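You operate a simulated robot arm through the tools that you are given. There is no shell and no other tool.

You run a simulated robot arm. Do the job below in one go: nothing can be reset, and whatever is moved stays where it is left.

Task
Put things in order on the table top. At the end: the grey steam cap stands where the white dumpling stood; the white dumpling stands on top of the blue tin (marked "SEAWEED"); the green bottle stands where the purple scoop stood; the purple scoop stands where the grey steam cap stood; whatever was shut is shut again. Leave all else as you found it, and nothing knocked over.
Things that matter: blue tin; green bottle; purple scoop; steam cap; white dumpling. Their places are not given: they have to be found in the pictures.

Only the result counts: the job must be done as asked and must still hold three seconds after the hand-in. Knocking over, shifting, dropping, spilling or breaking anything else fails it. Lids that push on must go on centred and level and be pressed home; caps that screw on are set level and turned clockwise until they are tight.

Robot
A 6-joint arm with a two-finger parallel gripper, fixed in place. Base frame: the origin is at the foot of the arm, x ahead of it, y to its left, z up; the work surface is at about z = 0. Readings come in m, degrees, newtons and seconds.
With the tool pointing down near the work surface it reaches from about 0.16 to 0.42 m from the base axis. Its first joint turns from -66.0 to 66.0 degrees. Payload 1.57 kg.
The tool frame sits at the grasp point between the pads (the TCP): z along the fingers, y along the line on which they close. The tips reach 0.03 m beyond it. Largest opening 0.08 m; finger width 0.017, thickness 0.012; the body of the gripper, 0.04 by 0.082 m, starts 0.08 m behind the TCP.
Orientation is that of the tool frame in the base frame, as [roll, pitch, yaw] about the fixed x, y, z axes, in that order (R = Rz(yaw) Ry(pitch) Rx(roll)). With the fingers straight down and closing along the base's y, the tool's x points along the base's -x, its y along +y and its z along -z.

Tools
- The arm moves only by the tool step_arm. Its argument "rows" is text: rows parted by semicolons, each of 7 numbers parted by spaces: the turn, a rotation vector about the tool's x, y, z in units of 45 degrees (1.0 is 45 degrees), then the shift along the tool's x, y, z in units of 100 mm (1.0 is 100 mm), then the finger opening in m, from 0 to 0.08. In form: rx ry rz tx ty tz gripper; .... A call has 1 to 20 rows; each row is the pose to reach, as a shift and turn from the pose commanded when the call began, along the tool's axes at that moment. A call with a number of a shift or a turn outside -1 to 1 is refused whole. Rows are played at 5 a second. More than 0.05 m and 8.6 degrees between two rows, or a gripper value outside its range, and nothing of the call is played. A pose out of reach is approached as far as the arm can. The call stops where the force on the tool passes 40 N (or 10 N more than at its start, if that is more) or the arm is blocked; 0.2 s more then pass. Each finger travels about 0.153 m/s and halts on what it meets, pressing with about 31 N; the grip force reading is that of the motor and also rises with nothing between the fingers. The clock runs only during rows and for 0.2 s after the last one: add rows that repeat a pose to give the fingers time. The reply holds the time, the measured pose of the TCP, the force on the tool along the base axes, the opening and the grip force, in the units named above and with some noise, with the torque about the TCP (base axes, N m) and any sound that the robot's microphone picked up.
- Cameras (640 x 400 px; columns grow to the right, rows downward): "scene" is fixed at [0.061, -0.3264, 0.4264]; the picture's right is [0.84, -0.54, 0.00], its down [-0.29, -0.45, -0.84] and it looks along [0.46, 0.71, -0.54] (base axes); focal length 220 px, centre (320, 200). "wrist" rides on the gripper at [0.072, -0.007, -0.122] in the tool frame; the picture's right is [0.09, 1.00, 0.00], its down [-0.84, 0.08, -0.54] and it looks along [-0.54, 0.05, 0.84] (tool axes); focal length 238 px, centre (320, 200).
- camera(camera): a new picture of that camera. No time passes.
- pixel_to_xyz(camera, pixels): for up to 12 pixels [column, row] of the newest picture of that camera ("zoom" is the newest enlarged one), the place [x, y, z] in the base frame of the surface seen there, good to about 0.002 m, but the place of the scene camera against the robot may be out by one fixed shift of up to 0.018 m in any direction. No time passes.
- inspect(camera, box): a new picture of the part [left, top, right, bottom] of that camera's present view, enlarged. No time passes.
- finish_job(): hands the job in; it is judged then, once.

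Unless the task says otherwise, let go and move clear before handing in.

The tools are called after "Request:" as a command line: name --argument value ..., lists and objects as JSON in quotes. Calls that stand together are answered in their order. step_arm: Moves the arm, as the interface text tells. Its arguments: {"type":"object","properties":{"rows":{"type":"string"}},"required":["rows"]} The other tools are called the same way: camera (camera) takes a picture; pixel_to_xyz (camera, pixels) gives the place of the surface under pixels of a picture; inspect (camera, box) takes an enlarged picture of a part of a camera's view; finish_job () hands the job in.

At the start:

```text
clock: 0.0
position: [0.2256, -0.0398, 0.2679]
orientation: [-180.0, 0.0, -180.0]
wrist_force: [0.2, -0.4, -0.3]
torque: [-0.01, 0.02, 0.0]
finger_gap: 0.08
finger_force: 0.0
```

scene: 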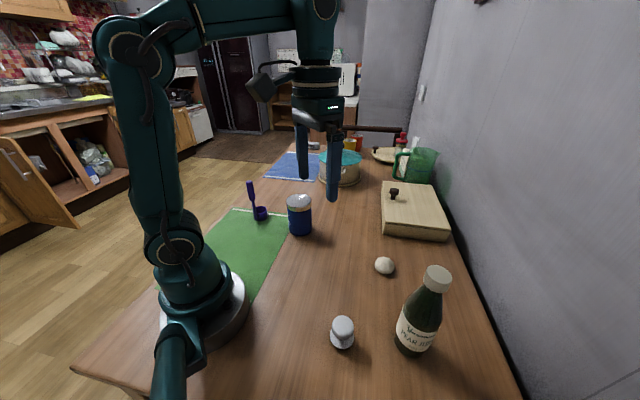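
wrist: 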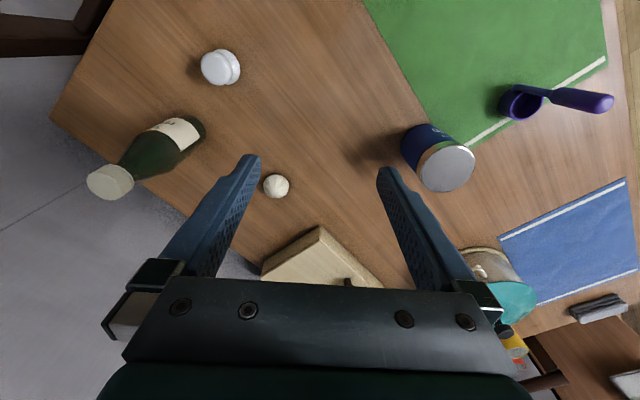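

The scene picture shows the green bottle near (420,320), the grey cap at (343,332), the dumpling at (385,266), the blue tin at (300,214) and the purple scoop at (258,205). I'll take enlarged views to see the details.

Request:
inspect --camera "scene" --box '[300, 240, 480, 380]'

Request:
inspect --camera "scene" --box '[220, 130, 460, 280]'

Request:
inspect --camera "wrist" --box '[360, 60, 640, 240]'

Request:
inspect --camera "wrist" --box '[60, 20, 340, 220]'

```text
2.86 times, centred on (390, 310) of scene
```

zoom: 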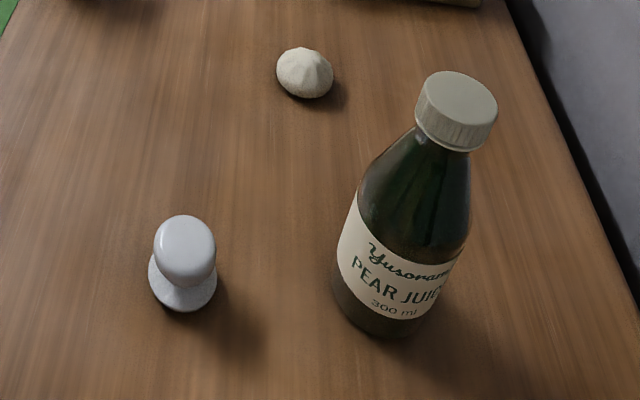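

```text
2.67 times, centred on (340, 205) of scene
```

zoom: 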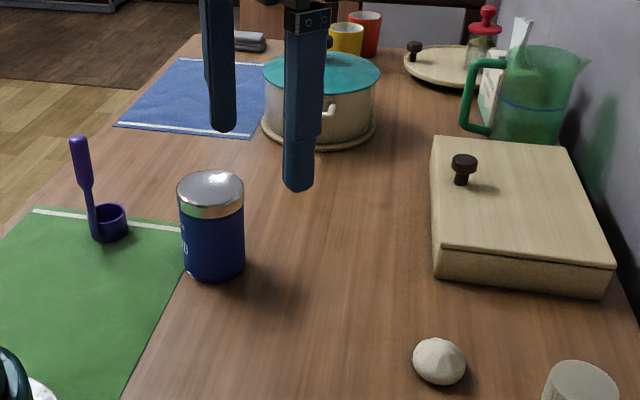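

```text
2.22 times, centred on (500, 150) of wrist
```

zoom: 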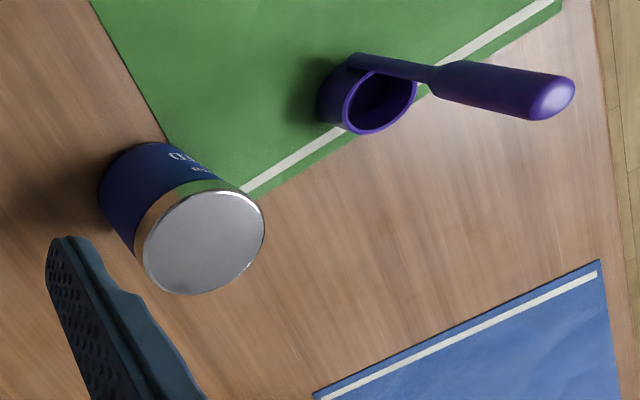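

```text
2.00 times, centred on (200, 120) of wrist
```

zoom: 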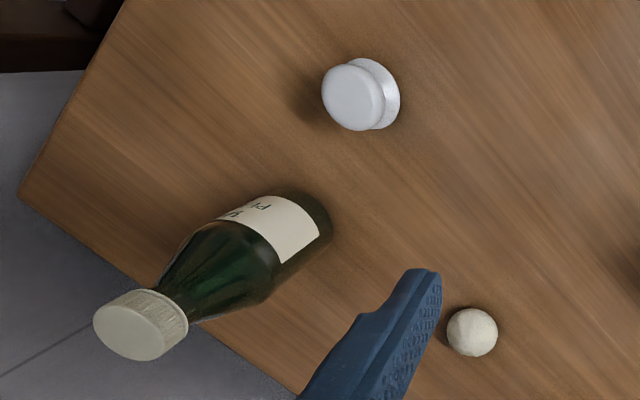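

The wrist view shows everything that matters: cap (222,67), bottle body (185,135), dumpling (276,186), tin top (447,168) and scoop cup (520,103). I'll measure them in both cameras to find the scene camera's shift.

Request:
pixel_to_xyz --camera "wrist" --pixels '[[215, 67], [237, 66], [276, 186], [276, 176], [447, 168], [420, 168], [473, 168], [520, 103], [600, 103], [570, 97], [110, 182], [330, 100]]'

Request:
pixel_to_xyz --camera "scene" --pixels '[[343, 326], [343, 345], [384, 264], [300, 199], [300, 225], [250, 184], [254, 210], [262, 213], [437, 274], [410, 340], [256, 207], [266, 207]]'

```text
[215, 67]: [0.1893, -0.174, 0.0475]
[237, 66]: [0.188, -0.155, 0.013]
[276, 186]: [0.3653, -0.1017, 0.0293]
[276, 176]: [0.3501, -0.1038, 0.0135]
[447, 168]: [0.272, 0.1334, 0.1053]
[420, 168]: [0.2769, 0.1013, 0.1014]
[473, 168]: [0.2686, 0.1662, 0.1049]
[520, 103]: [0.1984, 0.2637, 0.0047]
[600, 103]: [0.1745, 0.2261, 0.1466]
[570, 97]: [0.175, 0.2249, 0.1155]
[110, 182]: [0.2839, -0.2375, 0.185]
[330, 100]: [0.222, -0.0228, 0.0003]
```

```text
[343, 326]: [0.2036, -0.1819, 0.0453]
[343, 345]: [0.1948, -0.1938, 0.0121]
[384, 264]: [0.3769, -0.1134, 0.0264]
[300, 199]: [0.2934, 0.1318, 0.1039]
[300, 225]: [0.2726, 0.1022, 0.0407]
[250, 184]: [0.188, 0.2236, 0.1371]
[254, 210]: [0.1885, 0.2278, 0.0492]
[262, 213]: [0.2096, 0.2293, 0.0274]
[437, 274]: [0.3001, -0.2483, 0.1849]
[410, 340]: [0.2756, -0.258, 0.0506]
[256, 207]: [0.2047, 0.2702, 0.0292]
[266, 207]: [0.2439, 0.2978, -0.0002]
```

The cap is near (0.19,-0.17), the dumpling near (0.36,-0.10), the tin near (0.27,0.13), and the scoop's handle stands upright near (0.175,0.225). The scene camera reads about (+0.013,-0.010) off, so I'll measure edges and the wooden box corner (320,228) with the wrist camera.

Request:
pixel_to_xyz --camera "wrist" --pixels '[[264, 186], [288, 186], [276, 197], [280, 180], [320, 229], [263, 265], [380, 284], [200, 128], [160, 160], [447, 148], [447, 189], [350, 281]]'

Request:
inspect --camera "wrist" --box '[240, 160, 320, 210]'

```text
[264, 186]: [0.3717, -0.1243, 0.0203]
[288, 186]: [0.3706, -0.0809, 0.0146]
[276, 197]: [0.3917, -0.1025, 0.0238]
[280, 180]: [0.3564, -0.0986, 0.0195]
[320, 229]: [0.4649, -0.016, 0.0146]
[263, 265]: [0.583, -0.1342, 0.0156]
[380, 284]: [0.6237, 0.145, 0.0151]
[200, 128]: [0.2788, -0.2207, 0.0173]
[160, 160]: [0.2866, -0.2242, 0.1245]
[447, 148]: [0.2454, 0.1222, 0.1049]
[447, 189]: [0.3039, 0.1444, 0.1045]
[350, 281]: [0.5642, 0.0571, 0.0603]
```

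```text
8.00 times, centred on (280, 185) of wrist
```

zoom: 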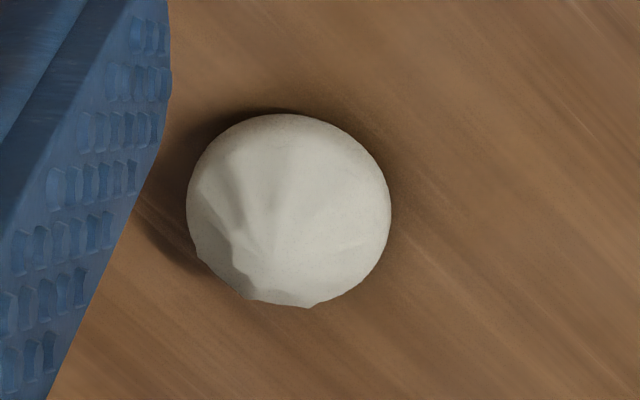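

The dumpling is about 0.044 m wide, centred near (0.371,-0.103), and the wooden box starts at about x = 0.46. I'll move nearer above the dumpling to measure it better.

Request:
step_arm --rows "0 0 0 -0.3 -0.2 0.2 0.08; 0 0 0 -0.6 -0.4 0.45 0.08; 0 0 0 -0.85 -0.6 0.7 0.08; 0 0 0 -0.95 -0.63 0.9 0.08; 0 0 0 -0.95 -0.63 0.9 0.08"

Request:
camera --camera "wrist"

```text
clock: 1.2
position: [0.3201, -0.103, 0.1769]
orientation: [180.0, 0.0, -179.9]
wrist_force: [0.3, -0.2, -0.6]
torque: [-0.01, -0.01, 0.01]
finger_gap: 0.08
finger_force: 0.0
```

```text
taken
```

wrist: 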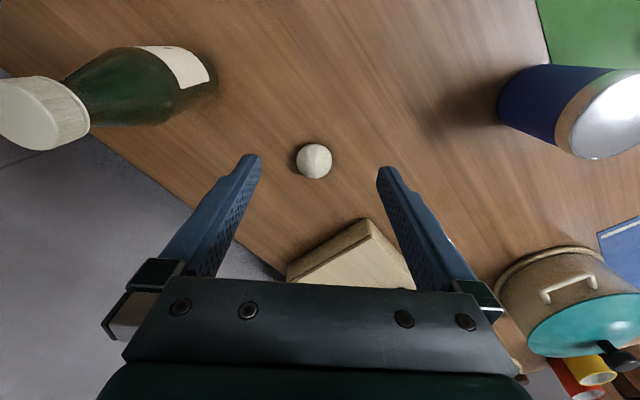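

Request:
inspect --camera "wrist" --box '[282, 135, 346, 185]'

Request:
pixel_to_xyz --camera "wrist" --pixels '[[314, 161], [297, 161], [331, 161], [314, 145], [314, 177], [302, 150], [326, 172], [365, 221], [300, 280], [200, 100], [190, 60], [95, 115]]'

```text
8.00 times, centred on (314, 160) of wrist
```

zoom: 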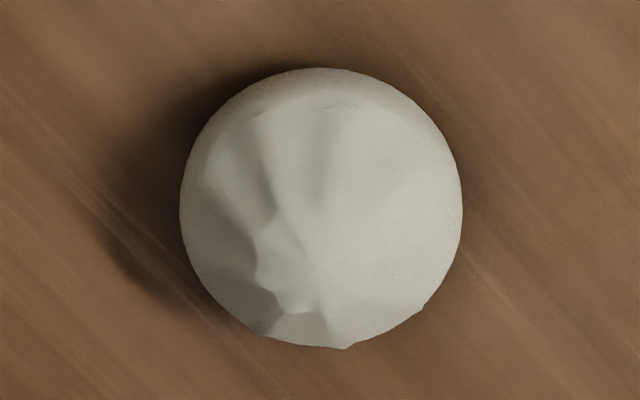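

```text
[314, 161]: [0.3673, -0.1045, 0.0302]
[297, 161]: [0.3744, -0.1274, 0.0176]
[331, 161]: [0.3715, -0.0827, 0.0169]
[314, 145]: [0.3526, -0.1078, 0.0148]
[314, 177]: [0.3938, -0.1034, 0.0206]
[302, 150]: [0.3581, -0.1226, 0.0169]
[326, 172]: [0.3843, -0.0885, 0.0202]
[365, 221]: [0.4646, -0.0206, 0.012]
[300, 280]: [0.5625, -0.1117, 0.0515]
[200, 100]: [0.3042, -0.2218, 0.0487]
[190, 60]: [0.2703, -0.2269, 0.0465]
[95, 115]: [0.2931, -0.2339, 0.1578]
```

The dumpling's edges run from x 0.352 to 0.394 and y -0.127 to -0.083, so its centre is about (0.372,-0.105) and its top about 0.032 high. I'll move above it with open fingers.

Request:
step_arm --rows "0 0 0 -0.4 -0.02 0.1 0.08; 0 0 0 -0.519 -0.02 0.4 0.08; 0 0 0 -0.519 -0.02 0.7 0.08; 0 0 0 -0.519 -0.02 0.95 0.08; 0 0 0 -0.519 -0.02 0.95 0.08"

Request:
camera --camera "wrist"

Request:
camera --camera "scene"

```text
clock: 2.4
position: [0.3742, -0.1037, 0.0818]
orientation: [180.0, 0.0, 180.0]
wrist_force: [-0.2, 0.3, -1.5]
torque: [0.03, -0.05, 0.01]
finger_gap: 0.0797
finger_force: 0.2
```

```text
taken
```

wrist: 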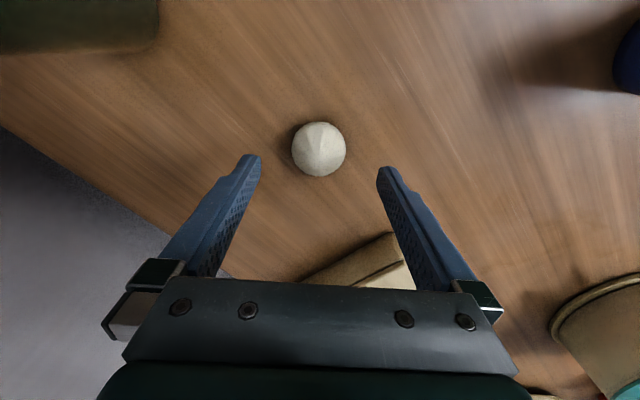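

```text
taken
```

scene: 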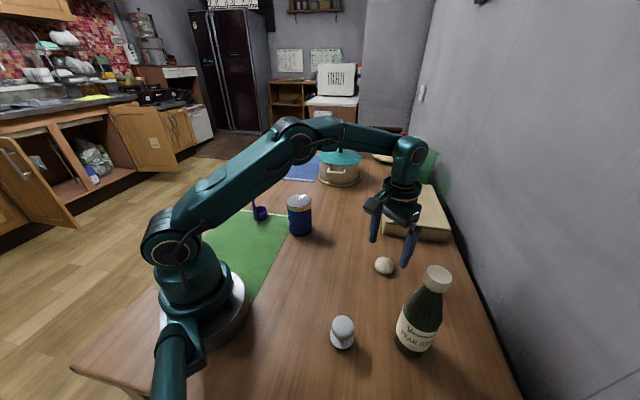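

The dumpling at (319,149) sits midway between the fingertips at (250,157) and (387,168). I'll check its place once more before going down.

Request:
pixel_to_xyz --camera "wrist" --pixels '[[319, 123], [319, 176], [293, 150], [345, 150], [319, 150], [319, 160], [395, 235], [360, 250], [330, 270]]'

```text
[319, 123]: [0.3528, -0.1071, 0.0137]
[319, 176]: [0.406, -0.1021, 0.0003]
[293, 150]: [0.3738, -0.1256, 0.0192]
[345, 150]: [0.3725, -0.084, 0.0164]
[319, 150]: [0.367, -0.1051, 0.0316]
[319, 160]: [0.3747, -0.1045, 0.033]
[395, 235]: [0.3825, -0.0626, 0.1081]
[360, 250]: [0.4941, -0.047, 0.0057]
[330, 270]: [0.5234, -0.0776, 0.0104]
```

The dumpling centre is confirmed at about (0.373,-0.105), with its top at 0.033. I'll go down to TCP z of about 0.035 and close.

Request:
step_arm --rows "0 0 0 0 0 0.2 0.08; 0 0 0 0 0 0.35 0.08; 0 0 0 0 0 0.47 0.08; 0 0 0 0 0 0.47 0.08; 0 0 0 0 0 0.47 0.06; 0 0 0 0 0 0.47 0.05; 0 0 0 0 0 0.47 0.036; 0 0 0 0 0 0.47 0.036; 0 0 0 0 0 0.47 0.036"

Request:
camera --camera "wrist"

```text
clock: 4.4
position: [0.3732, -0.1053, 0.0349]
orientation: [179.9, -0.1, 179.9]
wrist_force: [0.5, -0.2, -0.2]
torque: [-0.01, 0.02, -0.01]
finger_gap: 0.0439
finger_force: 31.3
```

```text
taken
```

wrist: 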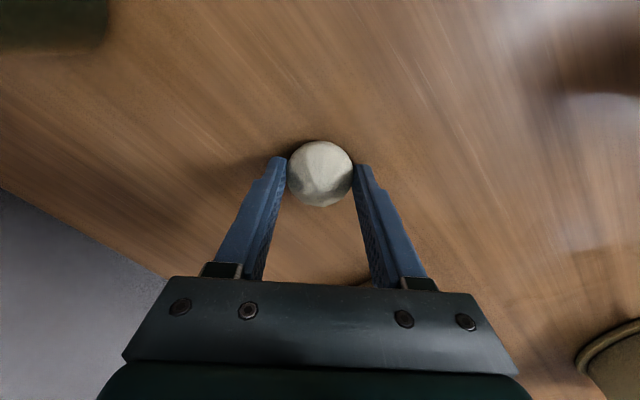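

The gap holds at 0.0439 with a grip force of 31 N, so the dumpling is held. I'll lift it straight up.

Request:
step_arm --rows "0 0 0 0 0 -0.2 0.036; 0 0 0 0 0 -0.5 0.036; 0 0 0 0 0 -0.8 0.036; 0 0 0 0 0 -1 0.036; 0 0 0 0 0 -1 0.036"

Request:
step_arm --rows "0 0 0 0.1 0.2 -0.4 0.036; 0 0 0 0.2 0.5 -0.6 0.036; 0 0 0 0.3 0.8 -0.7 0.036; 0 0 0 0.5 0.99 -0.7 0.036; 0 0 0 0.5 0.99 -0.7 0.036"

Request:
camera --camera "wrist"

```text
clock: 5.6
position: [0.373, -0.1057, 0.136]
orientation: [179.9, 0.1, 180.0]
wrist_force: [0.3, -0.5, 0.4]
torque: [-0.01, 0.0, 0.0]
finger_gap: 0.044
finger_force: 30.5
```

```text
clock: 6.8
position: [0.3219, -0.0065, 0.2053]
orientation: [-179.9, 0.0, -180.0]
wrist_force: [-0.5, -0.1, 0.5]
torque: [-0.01, -0.01, -0.03]
finger_gap: 0.044
finger_force: 31.1
```

```text
taken
```

wrist: 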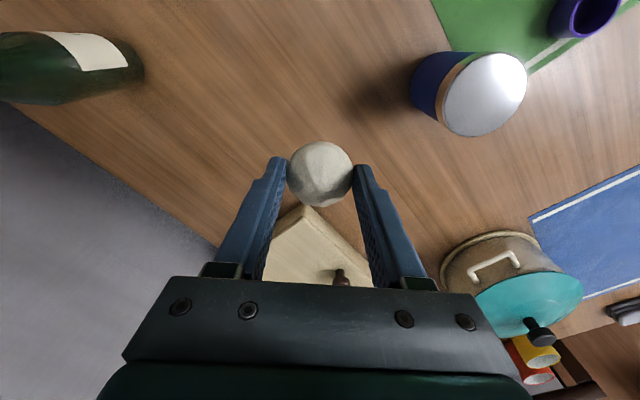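

The dumpling is held and the tin lid shows at (485,94). I'll measure the lid edge.

Request:
pixel_to_xyz --camera "wrist" --pixels '[[446, 100], [525, 85], [492, 55], [470, 133], [485, 94], [460, 75], [508, 120], [320, 172], [320, 195], [320, 150]]'

Request:
inspect --camera "wrist" --box '[400, 40, 540, 145]'

```text
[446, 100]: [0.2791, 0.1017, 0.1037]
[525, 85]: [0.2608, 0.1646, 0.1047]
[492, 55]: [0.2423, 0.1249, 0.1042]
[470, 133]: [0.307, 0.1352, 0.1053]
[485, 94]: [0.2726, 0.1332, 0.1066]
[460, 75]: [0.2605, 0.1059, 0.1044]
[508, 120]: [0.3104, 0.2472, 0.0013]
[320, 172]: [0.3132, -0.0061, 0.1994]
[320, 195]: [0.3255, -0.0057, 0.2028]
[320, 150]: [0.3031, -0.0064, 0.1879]
```

```text
3.81 times, centred on (470, 92) of wrist
```

zoom: 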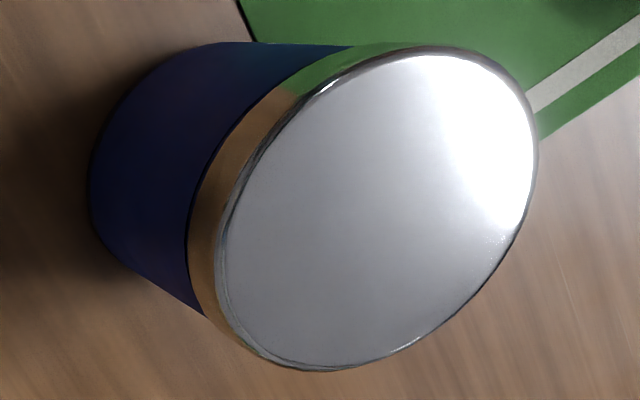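

The lid edge fits a circle centred near (0.273,0.134) of radius 0.033, with its top at 0.1045. I'll carry the dumpling over it and check before lowering.

Request:
step_arm --rows "0 0 0 0.15 0.3 0 0.036; 0 0 0 0.3 0.65 0 0.036; 0 0 0 0.49 0.95 0 0.036; 0 0 0 0.49 0.95 0 0.036"

Request:
step_arm --rows "0 0 0 0 0.3 0 0.036; 0 0 0 0 0.45 0.1 0.036; 0 0 0 0 0.45 0.3 0.036; 0 0 0 0 0.45 0.3 0.036; 0 0 0 0 0.45 0.3 0.036"

Request:
camera --camera "wrist"

Request:
camera --camera "scene"

```text
clock: 7.8
position: [0.2739, 0.0894, 0.2044]
orientation: [-180.0, 0.1, -179.9]
wrist_force: [0.0, -0.1, -0.1]
torque: [0.0, 0.03, 0.03]
finger_gap: 0.0438
finger_force: 31.1
```

```text
clock: 9.0
position: [0.274, 0.134, 0.1749]
orientation: [-180.0, -0.1, -180.0]
wrist_force: [0.0, 0.7, 0.2]
torque: [0.02, 0.0, -0.02]
finger_gap: 0.0439
finger_force: 30.5
```

```text
taken
```

wrist: 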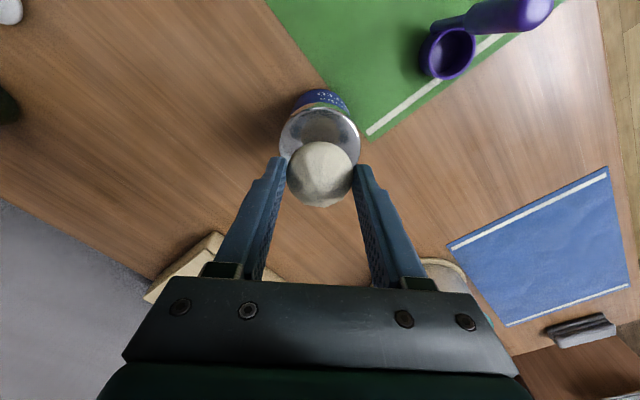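

```text
taken
```

scene: 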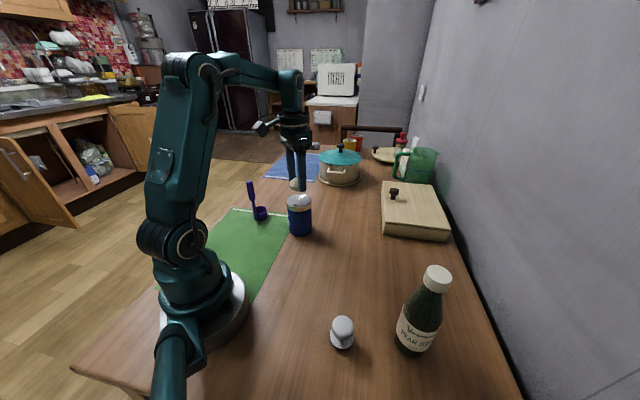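

The dumpling is centred over the lid (about (320,130)). I'll lower it in small steps to about z = 0.141 and read the force.

Request:
step_arm --rows "0 0 0 0 0 0.15 0.036; 0 0 0 0 0 0.25 0.036; 0 0 0 0 0 0.31 0.036; 0 0 0 0 0 0.335 0.036; 0 0 0 0 0 0.345 0.036; 0 0 0 0 0 0.345 0.036"

Request:
inspect --camera "scene" --box '[260, 160, 340, 240]'

```text
clock: 10.4
position: [0.2733, 0.1341, 0.1391]
orientation: [180.0, -0.1, -180.0]
wrist_force: [0.3, -0.1, -1.1]
torque: [0.0, 0.0, 0.0]
finger_gap: 0.0443
finger_force: 30.9
```

```text
5.00 times, centred on (300, 200) of scene
```

zoom: 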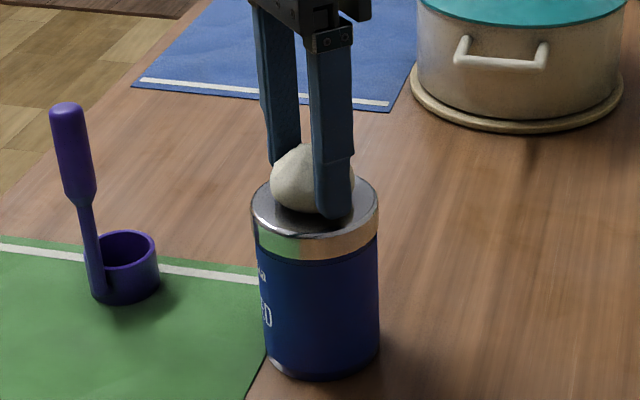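

The dumpling appears to be at or just above the lid, with no force reading yet. I'll lower it by small steps to find contact.

Request:
step_arm --rows "0 0 0 0 0 0.01 0.036; 0 0 0 0 0 0.01 0.036"

```text
clock: 11.0
position: [0.2742, 0.1348, 0.1388]
orientation: [-179.9, 0.0, 180.0]
wrist_force: [-0.9, 0.3, 0.5]
torque: [-0.01, 0.0, 0.0]
finger_gap: 0.0441
finger_force: 30.6
```

Request:
step_arm --rows "0 0 0 0 0 0.01 0.036; 0 0 0 0 0 0.01 0.036"

Request:
inspect --camera "scene" --box '[280, 175, 320, 215]'

```text
clock: 11.6
position: [0.2734, 0.1345, 0.1395]
orientation: [180.0, 0.1, -180.0]
wrist_force: [-1.9, -0.1, 16.0]
torque: [-0.1, 0.12, -0.01]
finger_gap: 0.0439
finger_force: 31.2
```

```text
10.00 times, centred on (300, 195) of scene
```

zoom: 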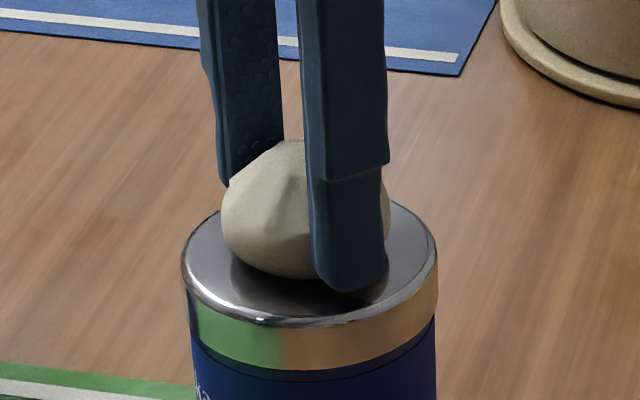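

Contact is made at 16 N, so the dumpling rests on the lid. I'll relax half a millimetre, open the fingers gradually and rise.

Request:
step_arm --rows "0 0 0 0 0 -0.006 0.036; 0 0 0 0 0 -0.006 0.044; 0 0 0 0 0 -0.006 0.048; 0 0 0 0 0 -0.006 0.056; 0 0 0 0 0 -0.006 0.07; 0 0 0 0 0 -0.006 0.08; 0 0 0 0 0 -0.1 0.08; 0 0 0 0 0 -0.3 0.08; 0 0 0 0 0 -0.6 0.08; 0 0 0 0 0 -0.9 0.08; 0 0 0 0 0 -0.9 0.08"

Request:
inspect --camera "scene" --box '[260, 160, 340, 240]'

Request:
camera --camera "wrist"

```text
clock: 14.0
position: [0.2734, 0.1329, 0.2277]
orientation: [-180.0, -0.1, -180.0]
wrist_force: [0.1, 0.1, 0.5]
torque: [0.0, 0.04, 0.01]
finger_gap: 0.08
finger_force: 0.1
```

```text
5.00 times, centred on (300, 200) of scene
```

zoom: 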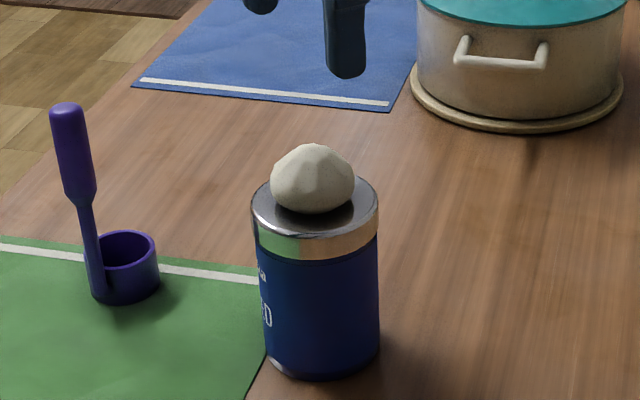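

```text
taken
```

wrist: 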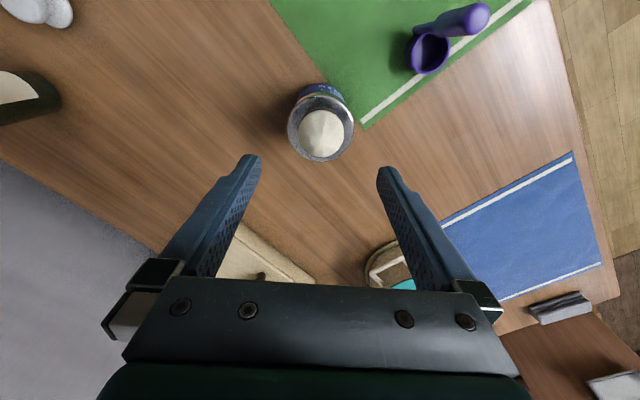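

The dumpling stands centred on the tin. While here I'll measure the scoop (cup at (430,52), handle at (460,20)).

Request:
pixel_to_xyz --camera "wrist" --pixels '[[430, 52], [410, 48], [449, 50], [430, 35], [420, 72], [445, 65], [475, 14], [460, 20], [440, 26], [420, 30], [408, 60], [412, 38]]'

Request:
inspect --camera "wrist" --box '[390, 0, 510, 90]'

```text
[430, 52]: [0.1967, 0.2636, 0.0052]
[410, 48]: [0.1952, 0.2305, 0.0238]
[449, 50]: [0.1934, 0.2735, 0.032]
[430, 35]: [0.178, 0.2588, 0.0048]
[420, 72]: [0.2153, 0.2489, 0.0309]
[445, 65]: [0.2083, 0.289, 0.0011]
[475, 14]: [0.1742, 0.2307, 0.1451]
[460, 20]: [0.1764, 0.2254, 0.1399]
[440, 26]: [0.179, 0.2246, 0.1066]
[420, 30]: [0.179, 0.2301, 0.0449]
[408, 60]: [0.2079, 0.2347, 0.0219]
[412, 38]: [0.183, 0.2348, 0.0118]
```

```text
4.44 times, centred on (450, 45) of wrist
```

zoom: 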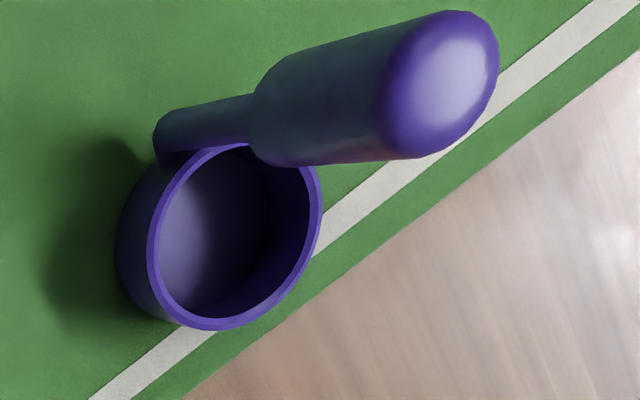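

The scoop's handle is at about (0.176,0.228) and its cup centre at about (0.195,0.252). Next is the cap, so I'll move toward it at a safe height.

Request:
step_arm --rows "0 0 0 0.2 -0.3 0 0.08; 0 0 0 0.4 -0.6 0 0.08; 0 0 0 0.6 -0.95 0 0.08"

Request:
step_arm --rows "0 0 0 0 -0.4 0 0.08; 0 0 0 0 -0.8 0 0.08; 0 0 0 0 -1 0 0.08"

Request:
step_arm --rows "0 0 0 0.1 -0.35 0.2 0.08; 0 0 0 0.1 -0.7 0.5 0.08; 0 0 0 0.1 -0.9 0.6 0.08; 0 0 0 0.1 -0.9 0.6 0.08"

Request:
camera --camera "wrist"

```text
clock: 14.8
position: [0.2135, 0.0378, 0.2279]
orientation: [-180.0, 0.1, -179.9]
wrist_force: [0.6, 0.3, 0.3]
torque: [0.0, 0.0, 0.0]
finger_gap: 0.08
finger_force: 0.1
```

```text
clock: 15.6
position: [0.2127, -0.0608, 0.2272]
orientation: [-180.0, 0.0, -180.0]
wrist_force: [-0.6, 0.2, 1.2]
torque: [0.06, 0.02, -0.02]
finger_gap: 0.0801
finger_force: 0.0
```

```text
clock: 16.6
position: [0.2031, -0.1527, 0.1681]
orientation: [179.9, 0.0, -180.0]
wrist_force: [-0.3, 0.8, 0.2]
torque: [0.0, -0.03, 0.01]
finger_gap: 0.0803
finger_force: 0.1
```

```text
taken
```

wrist: 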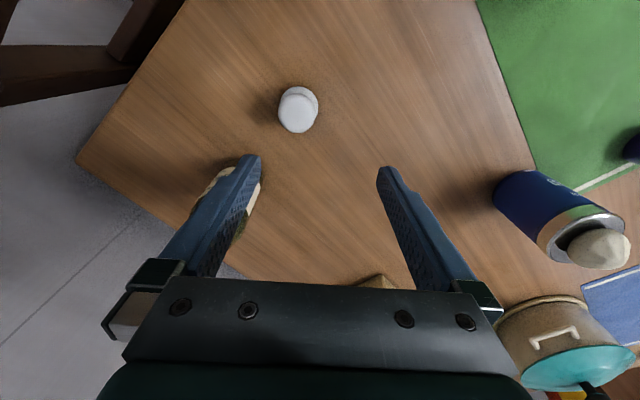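

The cap shows at (298,110). I'll measure its edges.

Request:
inspect --camera "wrist" --box '[258, 75, 338, 145]'

Request:
pixel_to_xyz --camera "wrist" --pixels '[[298, 118], [281, 115], [316, 115], [298, 131], [298, 100], [300, 88], [317, 100], [281, 103], [310, 127], [286, 127]]'

Request:
inspect --camera "scene" --box '[318, 305, 368, 355]'

```text
5.71 times, centred on (298, 110) of wrist
```

zoom: 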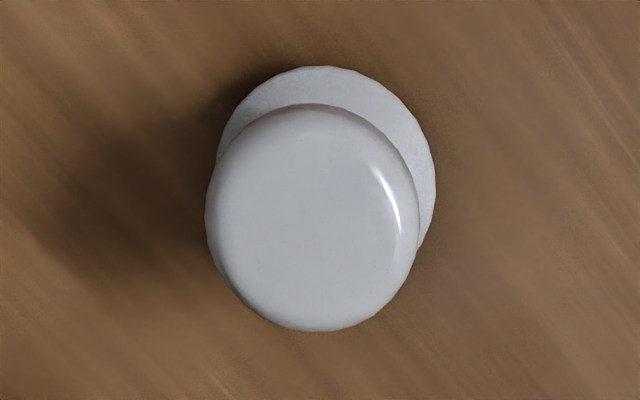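

```text
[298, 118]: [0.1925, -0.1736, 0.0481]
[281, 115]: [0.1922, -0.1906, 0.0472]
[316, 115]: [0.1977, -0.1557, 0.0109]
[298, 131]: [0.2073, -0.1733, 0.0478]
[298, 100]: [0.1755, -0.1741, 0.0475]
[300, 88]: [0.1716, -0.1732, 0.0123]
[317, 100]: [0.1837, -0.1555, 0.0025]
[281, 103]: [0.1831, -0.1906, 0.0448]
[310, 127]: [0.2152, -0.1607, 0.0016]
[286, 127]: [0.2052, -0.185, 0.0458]
```

```text
8.00 times, centred on (343, 330) of scene
```

zoom: 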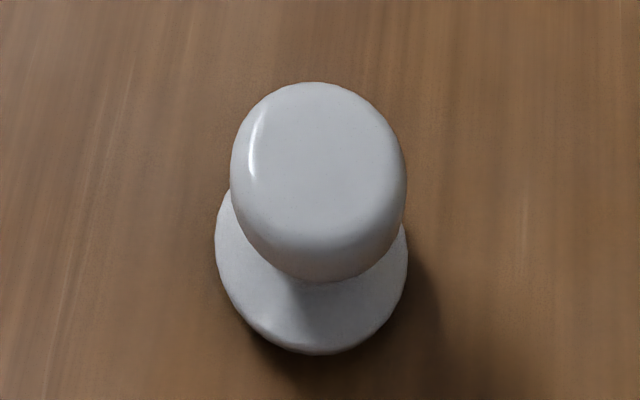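

The knob spans x 0.174–0.208 and y -0.191 to -0.157, so its centre is about (0.191,-0.1735), with its top at 0.048 and the flange at 0.012. I'll go down with the tips kept above the flange.

Request:
step_arm --rows "0 0 0 0.116 -0.208 0 0.08; 0 0 0 0.116 -0.208 0.3 0.08; 0 0 0 0.116 -0.208 0.6 0.08; 0 0 0 0.116 -0.208 0.85 0.08; 0 0 0 0.116 -0.208 0.85 0.08"

Request:
camera --camera "wrist"

Request:
camera --camera "scene"

```text
clock: 17.8
position: [0.1916, -0.1713, 0.0828]
orientation: [-180.0, 0.0, -180.0]
wrist_force: [0.1, -0.8, -0.5]
torque: [0.02, 0.0, 0.01]
finger_gap: 0.0802
finger_force: 0.0
```

```text
taken
```

wrist: 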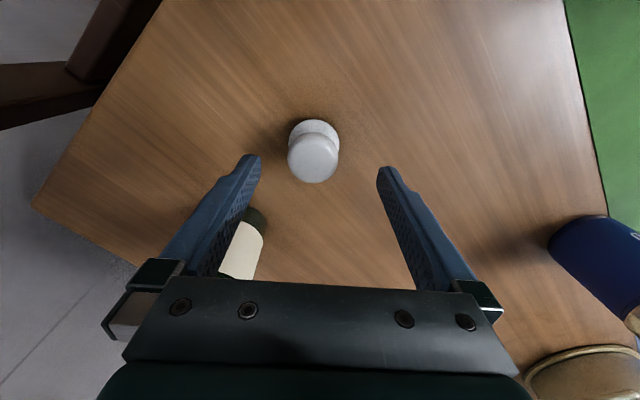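

```text
taken
```

scene: 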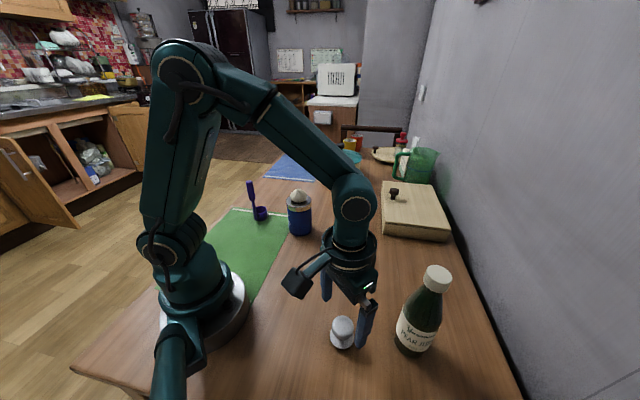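

Request:
pixel_to_xyz --camera "wrist" --pixels '[[290, 158], [336, 158], [312, 137], [312, 182], [312, 160], [314, 121], [338, 137], [290, 137]]'

```text
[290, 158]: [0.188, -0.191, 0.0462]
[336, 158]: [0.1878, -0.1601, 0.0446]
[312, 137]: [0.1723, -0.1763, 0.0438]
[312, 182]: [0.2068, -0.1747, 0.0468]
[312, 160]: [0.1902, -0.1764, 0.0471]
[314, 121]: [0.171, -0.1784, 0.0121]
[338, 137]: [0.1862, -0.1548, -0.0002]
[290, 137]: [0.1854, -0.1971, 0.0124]
```

The knob centre refines to about (0.190,-0.175). I'll shift slightly, go down to z of about 0.046 and close.

Request:
step_arm --rows "0 0 0 0.01 -0.02 0.15 0.08; 0 0 0 0.01 -0.02 0.3 0.08; 0 0 0 0.01 -0.02 0.365 0.08; 0 0 0 0.01 -0.02 0.365 0.06; 0 0 0 0.01 -0.02 0.365 0.045; 0 0 0 0.01 -0.02 0.365 0.025; 0 0 0 0.01 -0.02 0.365 0.025; 0 0 0 0.01 -0.02 0.365 0.025"

Request:
inspect --camera "scene" --box '[290, 280, 400, 370]'

Request:
camera --camera "wrist"

```text
clock: 19.6
position: [0.1907, -0.1741, 0.0473]
orientation: [-180.0, 0.1, -180.0]
wrist_force: [0.1, 0.4, -1.1]
torque: [-0.03, -0.01, 0.0]
finger_gap: 0.0366
finger_force: 30.8
```

```text
4.44 times, centred on (345, 325) of scene
```

zoom: 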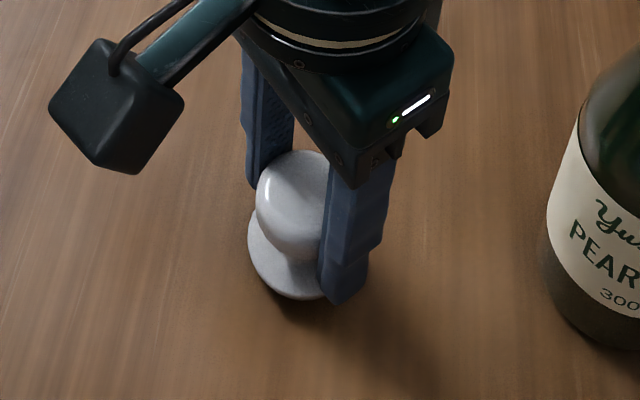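

```text
taken
```

wrist: 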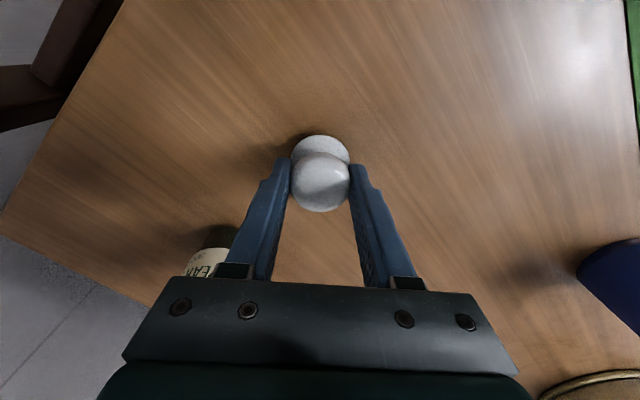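

The cap is gripped (gap 0.0366). I'll lift it, move clear of the bottle, and carry it to where the dumpling stood at (0.373,-0.105).

Request:
step_arm --rows "0 0 0 0 0 -0.15 0.025; 0 0 0 0 0 -0.4 0.025; 0 0 0 0 0.1 -0.7 0.025; 0 0 0 -0.1 0.4 -1 0.025; 0 0 0 -0.4 0.695 -1 0.025; 0 0 0 -0.8 0.695 -1 0.025; 0 0 0 -1 0.695 -1 0.025; 0 0 0 -1 0.695 -1 0.025"

Request:
step_arm --rows "0 0 0 -0.3 0 0 0.025; 0 0 0 -0.6 0 0 0.025; 0 0 0 -0.82 0 0.1 0.025; 0 0 0 -0.82 0 0.4 0.025; 0 0 0 -0.82 0 0.7 0.025; 0 0 0 -0.82 0 0.9 0.025; 0 0 0 -0.82 0 0.9 0.025"

Request:
camera --camera "wrist"

Request:
camera --camera "scene"

```text
clock: 21.4
position: [0.291, -0.1027, 0.1486]
orientation: [-180.0, 0.0, 180.0]
wrist_force: [0.6, -0.4, -1.4]
torque: [0.0, 0.0, -0.03]
finger_gap: 0.0365
finger_force: 30.4
```

```text
clock: 23.0
position: [0.3736, -0.1043, 0.0574]
orientation: [-179.9, 0.0, 180.0]
wrist_force: [0.0, 0.3, -1.6]
torque: [0.0, 0.02, -0.02]
finger_gap: 0.0367
finger_force: 31.4
```

```text
taken
```

wrist: 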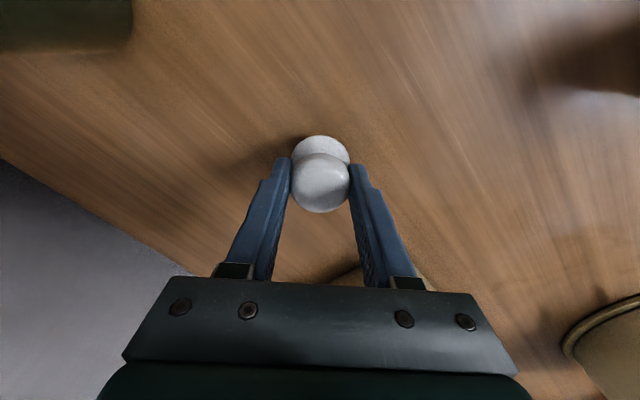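

```text
taken
```

scene: 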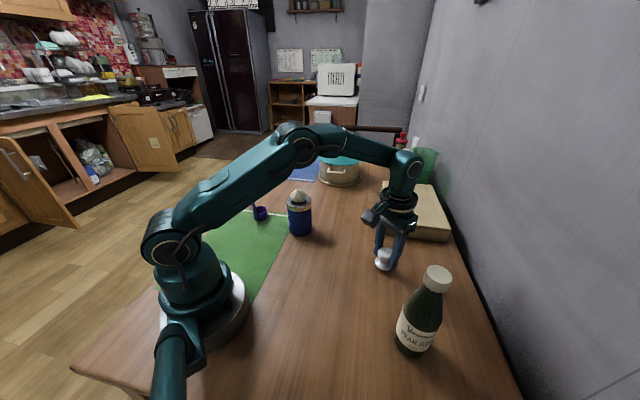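

The cap is about 10 mm above the table at (0.373,-0.105). I'll lower it to the grasp height and look at the force.

Request:
step_arm --rows "0 0 0 0 0 0.05 0.025; 0 0 0 0 0 0.08 0.025; 0 0 0 0 0 0.095 0.025; 0 0 0 0 0 0.1 0.025; 0 0 0 0 0 0.1 0.025"

Request:
inspect --camera "scene" --box '[350, 220, 430, 290]'

```text
clock: 24.2
position: [0.3727, -0.1028, 0.0481]
orientation: [-179.9, -0.1, 179.9]
wrist_force: [-0.1, 0.3, -1.3]
torque: [-0.03, 0.01, -0.01]
finger_gap: 0.0368
finger_force: 31.3
```

```text
5.71 times, centred on (390, 255) of scene
```

zoom: 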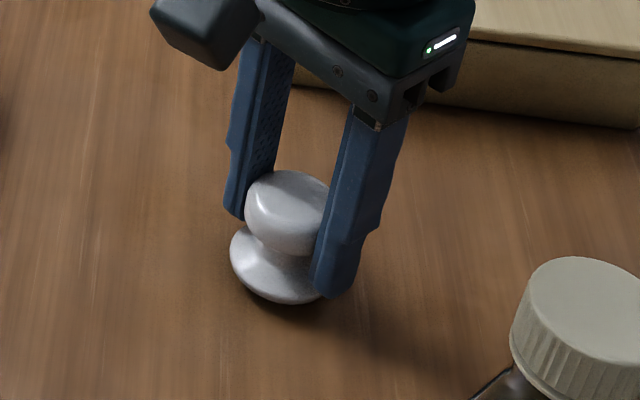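

The cap is near the table and no contact force shows. I'll feel for contact in half-millimetre steps.

Request:
step_arm --rows "0 0 0 0 0 0.006 0.025; 0 0 0 0 0 0.006 0.025"

Request:
step_arm --rows "0 0 0 0 0 0.006 0.025; 0 0 0 0 0 0.006 0.025"

```text
clock: 24.8
position: [0.3733, -0.1022, 0.0456]
orientation: [-180.0, 0.0, -179.9]
wrist_force: [-2.0, 2.2, 7.8]
torque: [0.08, 0.13, 0.01]
finger_gap: 0.0363
finger_force: 30.8
```

```text
clock: 25.4
position: [0.3728, -0.1055, 0.0461]
orientation: [-179.9, 0.1, -179.9]
wrist_force: [-5.4, 3.4, 23.2]
torque: [0.14, 0.34, -0.05]
finger_gap: 0.0366
finger_force: 30.8
```

Contact is made at 23 N. I'll back off about 0.8 mm, open slowly and rise.

Request:
step_arm --rows "0 0 0 0 0 -0.008 0.025; 0 0 0 0 0 -0.008 0.036; 0 0 0 0 0 -0.008 0.04; 0 0 0 0 0 -0.008 0.05; 0 0 0 0 0 -0.008 0.065; 0 0 0 0 0 -0.008 0.08; 0 0 0 0 0 -0.1 0.08; 0 0 0 0 0 -0.4 0.08; 0 0 0 0.2 0 -0.7 0.08; 0 0 0 0.5 0 -1 0.08; 0 0 0 0.5 0 -1 0.08"

Request:
camera --camera "wrist"

Request:
camera --camera "scene"

```text
clock: 27.8
position: [0.3235, -0.1043, 0.1465]
orientation: [179.9, 0.1, -180.0]
wrist_force: [0.1, 0.5, -0.1]
torque: [-0.03, 0.02, 0.02]
finger_gap: 0.08
finger_force: 0.0
```

```text
taken
```

wrist: 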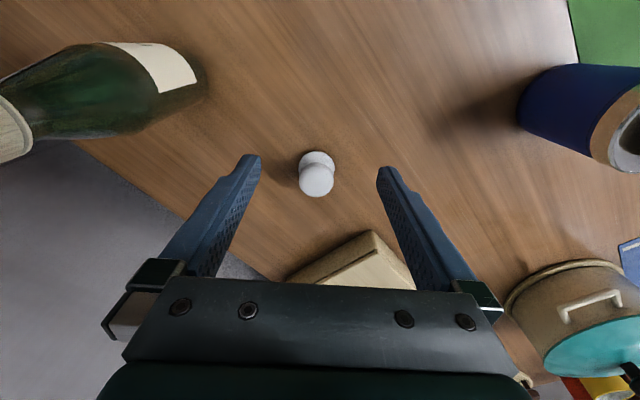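

```text
taken
```

scene: 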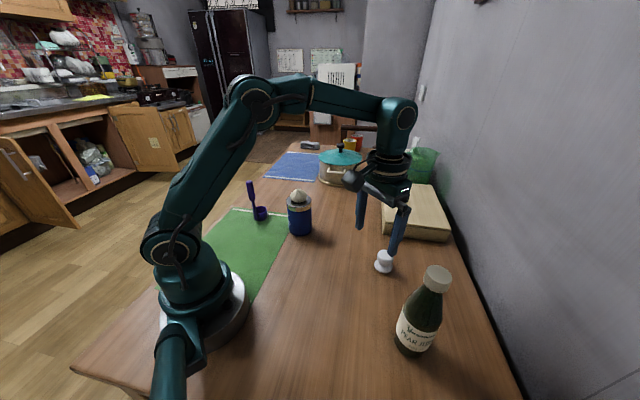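

The cap stands upright at (317,175). I'll verify its place and measure the bottle's edges at the same time.

Request:
pixel_to_xyz --camera "wrist" --pixels '[[317, 180], [301, 182], [333, 182], [317, 152], [195, 70], [203, 90], [195, 107], [140, 44], [150, 130], [60, 48], [75, 138], [15, 125]]'

Request:
inspect --camera "wrist" --box '[270, 140, 360, 210]'

Request:
inspect --camera "scene" --box '[380, 250, 470, 370]'

```text
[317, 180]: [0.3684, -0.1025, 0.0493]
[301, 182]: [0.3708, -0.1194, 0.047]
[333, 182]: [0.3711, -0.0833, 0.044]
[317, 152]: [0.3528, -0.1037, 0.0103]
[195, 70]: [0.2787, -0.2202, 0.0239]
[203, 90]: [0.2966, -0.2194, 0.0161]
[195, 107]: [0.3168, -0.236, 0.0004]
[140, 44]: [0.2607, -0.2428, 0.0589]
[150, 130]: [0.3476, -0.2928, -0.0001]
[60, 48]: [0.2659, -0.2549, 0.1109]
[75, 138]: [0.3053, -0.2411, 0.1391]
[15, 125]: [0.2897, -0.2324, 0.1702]
```

```text
5.71 times, centred on (315, 175) of wrist
```

zoom: 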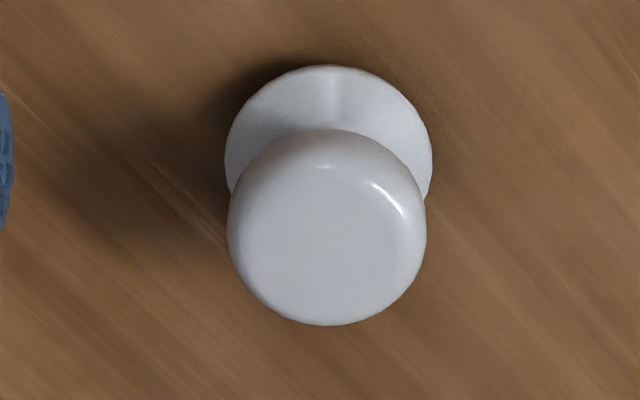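

```text
3.33 times, centred on (425, 310) of scene
```

zoom: 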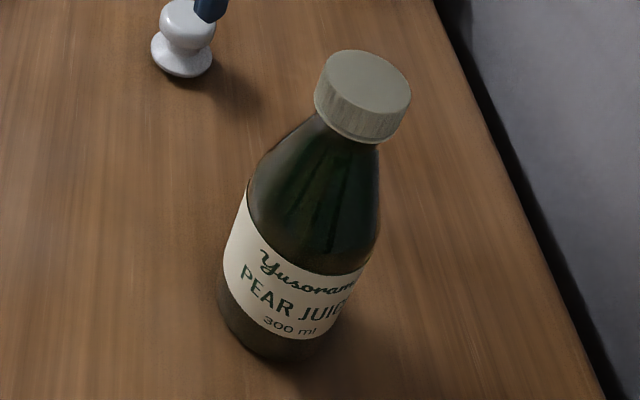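

The cap stands centred at about (0.372,-0.103). I'll go up and over to the scoop for a closer look.

Request:
step_arm --rows "0 0 0 0.1 0.05 -0.35 0.08; 0 0 0 0.3 0.2 -0.7 0.08; 0 0 0 0.5 0.5 -0.9 0.08; 0 0 0 0.7 0.9 -0.9 0.08"

Request:
step_arm --rows "0 0 0 0.2 0.4 0 0.08; 0 0 0 0.3 0.75 0 0.08; 0 0 0 0.4 1 0 0.08"

Request:
step_arm --rows "0 0 0 0.05 0.4 0 0.08; 0 0 0 0.1 0.75 0 0.08; 0 0 0 0.1 1 0 0.08; 0 0 0 0.1 1 0 0.08"

Request:
camera --camera "wrist"

```text
clock: 28.8
position: [0.2519, -0.0137, 0.2368]
orientation: [-179.9, 0.0, -180.0]
wrist_force: [0.0, -1.0, 0.5]
torque: [-0.01, -0.01, -0.02]
finger_gap: 0.0801
finger_force: 0.0
```

```text
clock: 29.6
position: [0.2117, 0.0861, 0.2356]
orientation: [180.0, 0.0, 179.9]
wrist_force: [0.7, -0.1, -0.8]
torque: [-0.01, -0.02, 0.0]
finger_gap: 0.0798
finger_force: 0.0
```

```text
clock: 30.6
position: [0.2033, 0.1869, 0.2345]
orientation: [180.0, 0.0, -180.0]
wrist_force: [0.7, 0.0, -0.1]
torque: [-0.01, -0.01, 0.0]
finger_gap: 0.08
finger_force: 0.0
```

```text
taken
```

wrist: 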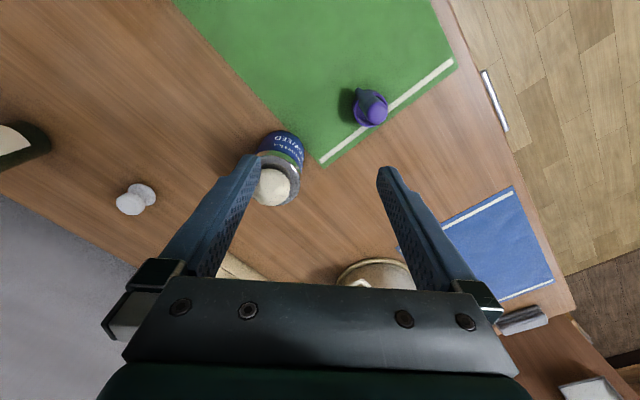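

Request:
inspect --camera "wrist" --box '[330, 75, 410, 140]'

Request:
pixel_to_xyz --camera "wrist" --pixels '[[378, 113], [368, 116], [386, 108], [378, 124], [365, 96], [361, 92], [355, 115], [370, 128], [371, 106], [384, 122], [356, 100]]'

```text
6.15 times, centred on (370, 108) of wrist
```

zoom: 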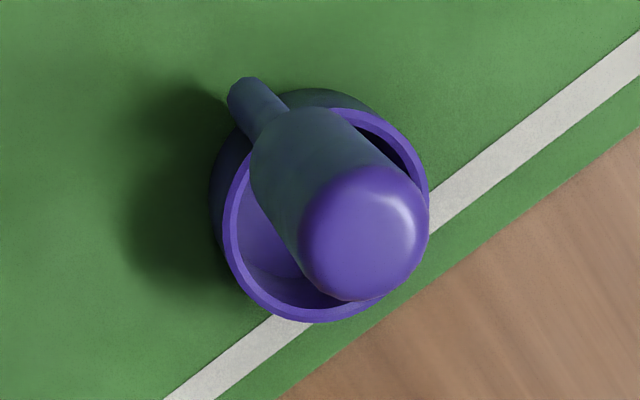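

```text
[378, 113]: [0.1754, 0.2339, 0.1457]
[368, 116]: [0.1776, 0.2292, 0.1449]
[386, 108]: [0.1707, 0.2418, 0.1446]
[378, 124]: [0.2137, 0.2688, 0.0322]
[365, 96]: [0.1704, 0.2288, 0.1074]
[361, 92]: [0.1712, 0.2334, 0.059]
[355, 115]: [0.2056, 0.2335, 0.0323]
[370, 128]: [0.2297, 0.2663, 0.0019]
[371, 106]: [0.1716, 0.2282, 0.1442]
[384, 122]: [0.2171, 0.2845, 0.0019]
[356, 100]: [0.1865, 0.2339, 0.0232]
```

The handle top is near (0.175,0.235) at z 0.145. I'll sample the cup rim in the enlarged picture.

Request:
pixel_to_xyz --camera "zoom" --pixels '[[228, 225], [243, 275], [280, 308], [330, 316], [425, 180], [405, 145], [375, 122], [343, 114], [362, 175], [310, 235], [415, 235], [362, 292]]'

```text
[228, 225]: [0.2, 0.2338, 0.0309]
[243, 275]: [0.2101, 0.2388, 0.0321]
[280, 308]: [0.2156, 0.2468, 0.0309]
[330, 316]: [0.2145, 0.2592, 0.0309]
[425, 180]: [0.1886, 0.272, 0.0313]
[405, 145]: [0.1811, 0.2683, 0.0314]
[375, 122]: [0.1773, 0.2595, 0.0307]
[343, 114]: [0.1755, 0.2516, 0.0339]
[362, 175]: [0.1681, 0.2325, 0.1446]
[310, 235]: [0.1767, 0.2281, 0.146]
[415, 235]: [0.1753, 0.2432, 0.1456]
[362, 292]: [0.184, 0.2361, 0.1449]
```

The cup centre is about (0.1955,0.2535) and the handle is upright at about (0.176,0.2357), top 0.146. I'll move directly above the handle.

Request:
step_arm --rows "0 0 0 0.15 0.25 0 0.08; 0 0 0 0.27 0.49 0.1 0.08; 0 0 0 0.27 0.49 0.4 0.08; 0 0 0 0.27 0.49 0.4 0.08; 0 0 0 0.27 0.49 0.4 0.08"

Request:
camera --camera "wrist"

Request:
camera --camera "scene"

```text
clock: 31.8
position: [0.1779, 0.2362, 0.1967]
orientation: [180.0, -0.1, 180.0]
wrist_force: [-0.5, -0.5, 0.6]
torque: [0.04, -0.03, -0.03]
finger_gap: 0.0801
finger_force: 0.1
```

```text
taken
```

wrist: 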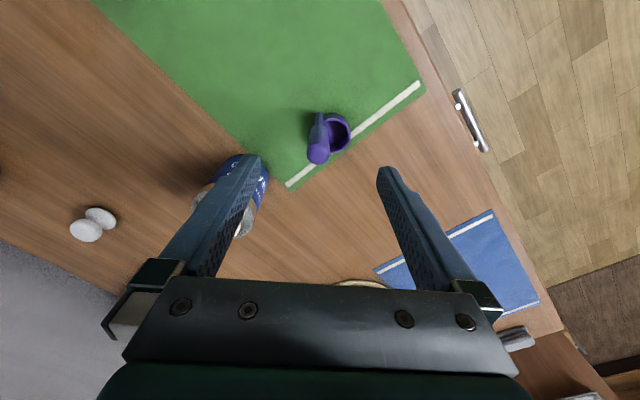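

```text
taken
```

scene: 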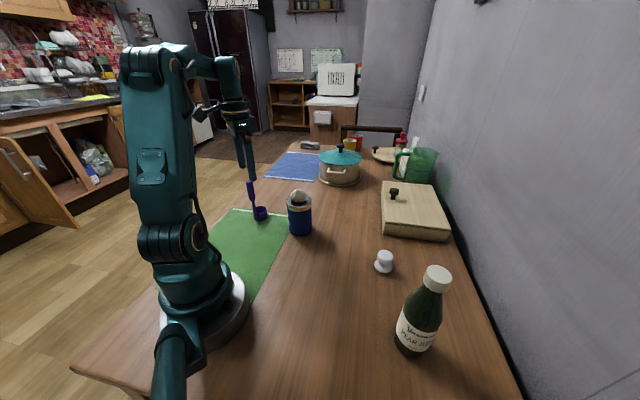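

The handle top is at (318,152), between the fingers. I'll check its centre again from here.

Request:
inspect --camera "wrist" --box '[290, 100, 370, 175]'

Request:
pixel_to_xyz --camera "wrist" --pixels '[[318, 155], [307, 155], [329, 155], [318, 164], [318, 145], [310, 138], [326, 138], [318, 128], [349, 135], [332, 120]]'

```text
5.33 times, centred on (330, 138) of wrist
```

zoom: 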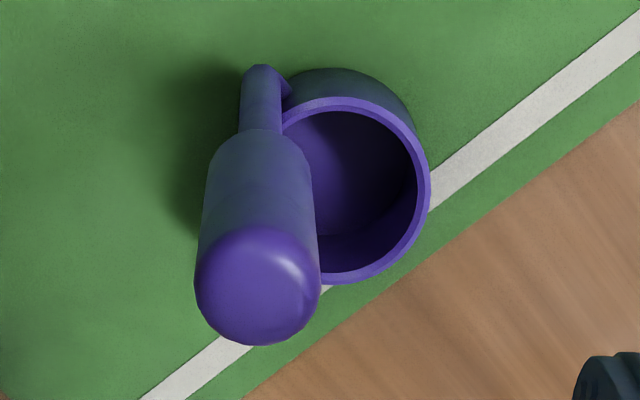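

```text
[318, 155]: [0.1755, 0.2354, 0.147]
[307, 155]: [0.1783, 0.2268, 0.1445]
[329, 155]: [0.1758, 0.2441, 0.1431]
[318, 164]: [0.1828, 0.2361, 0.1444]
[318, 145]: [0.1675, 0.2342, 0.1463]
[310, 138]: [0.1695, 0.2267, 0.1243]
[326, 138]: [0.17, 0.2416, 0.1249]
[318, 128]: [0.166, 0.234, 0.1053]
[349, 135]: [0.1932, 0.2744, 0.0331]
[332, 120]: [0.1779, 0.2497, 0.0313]
```

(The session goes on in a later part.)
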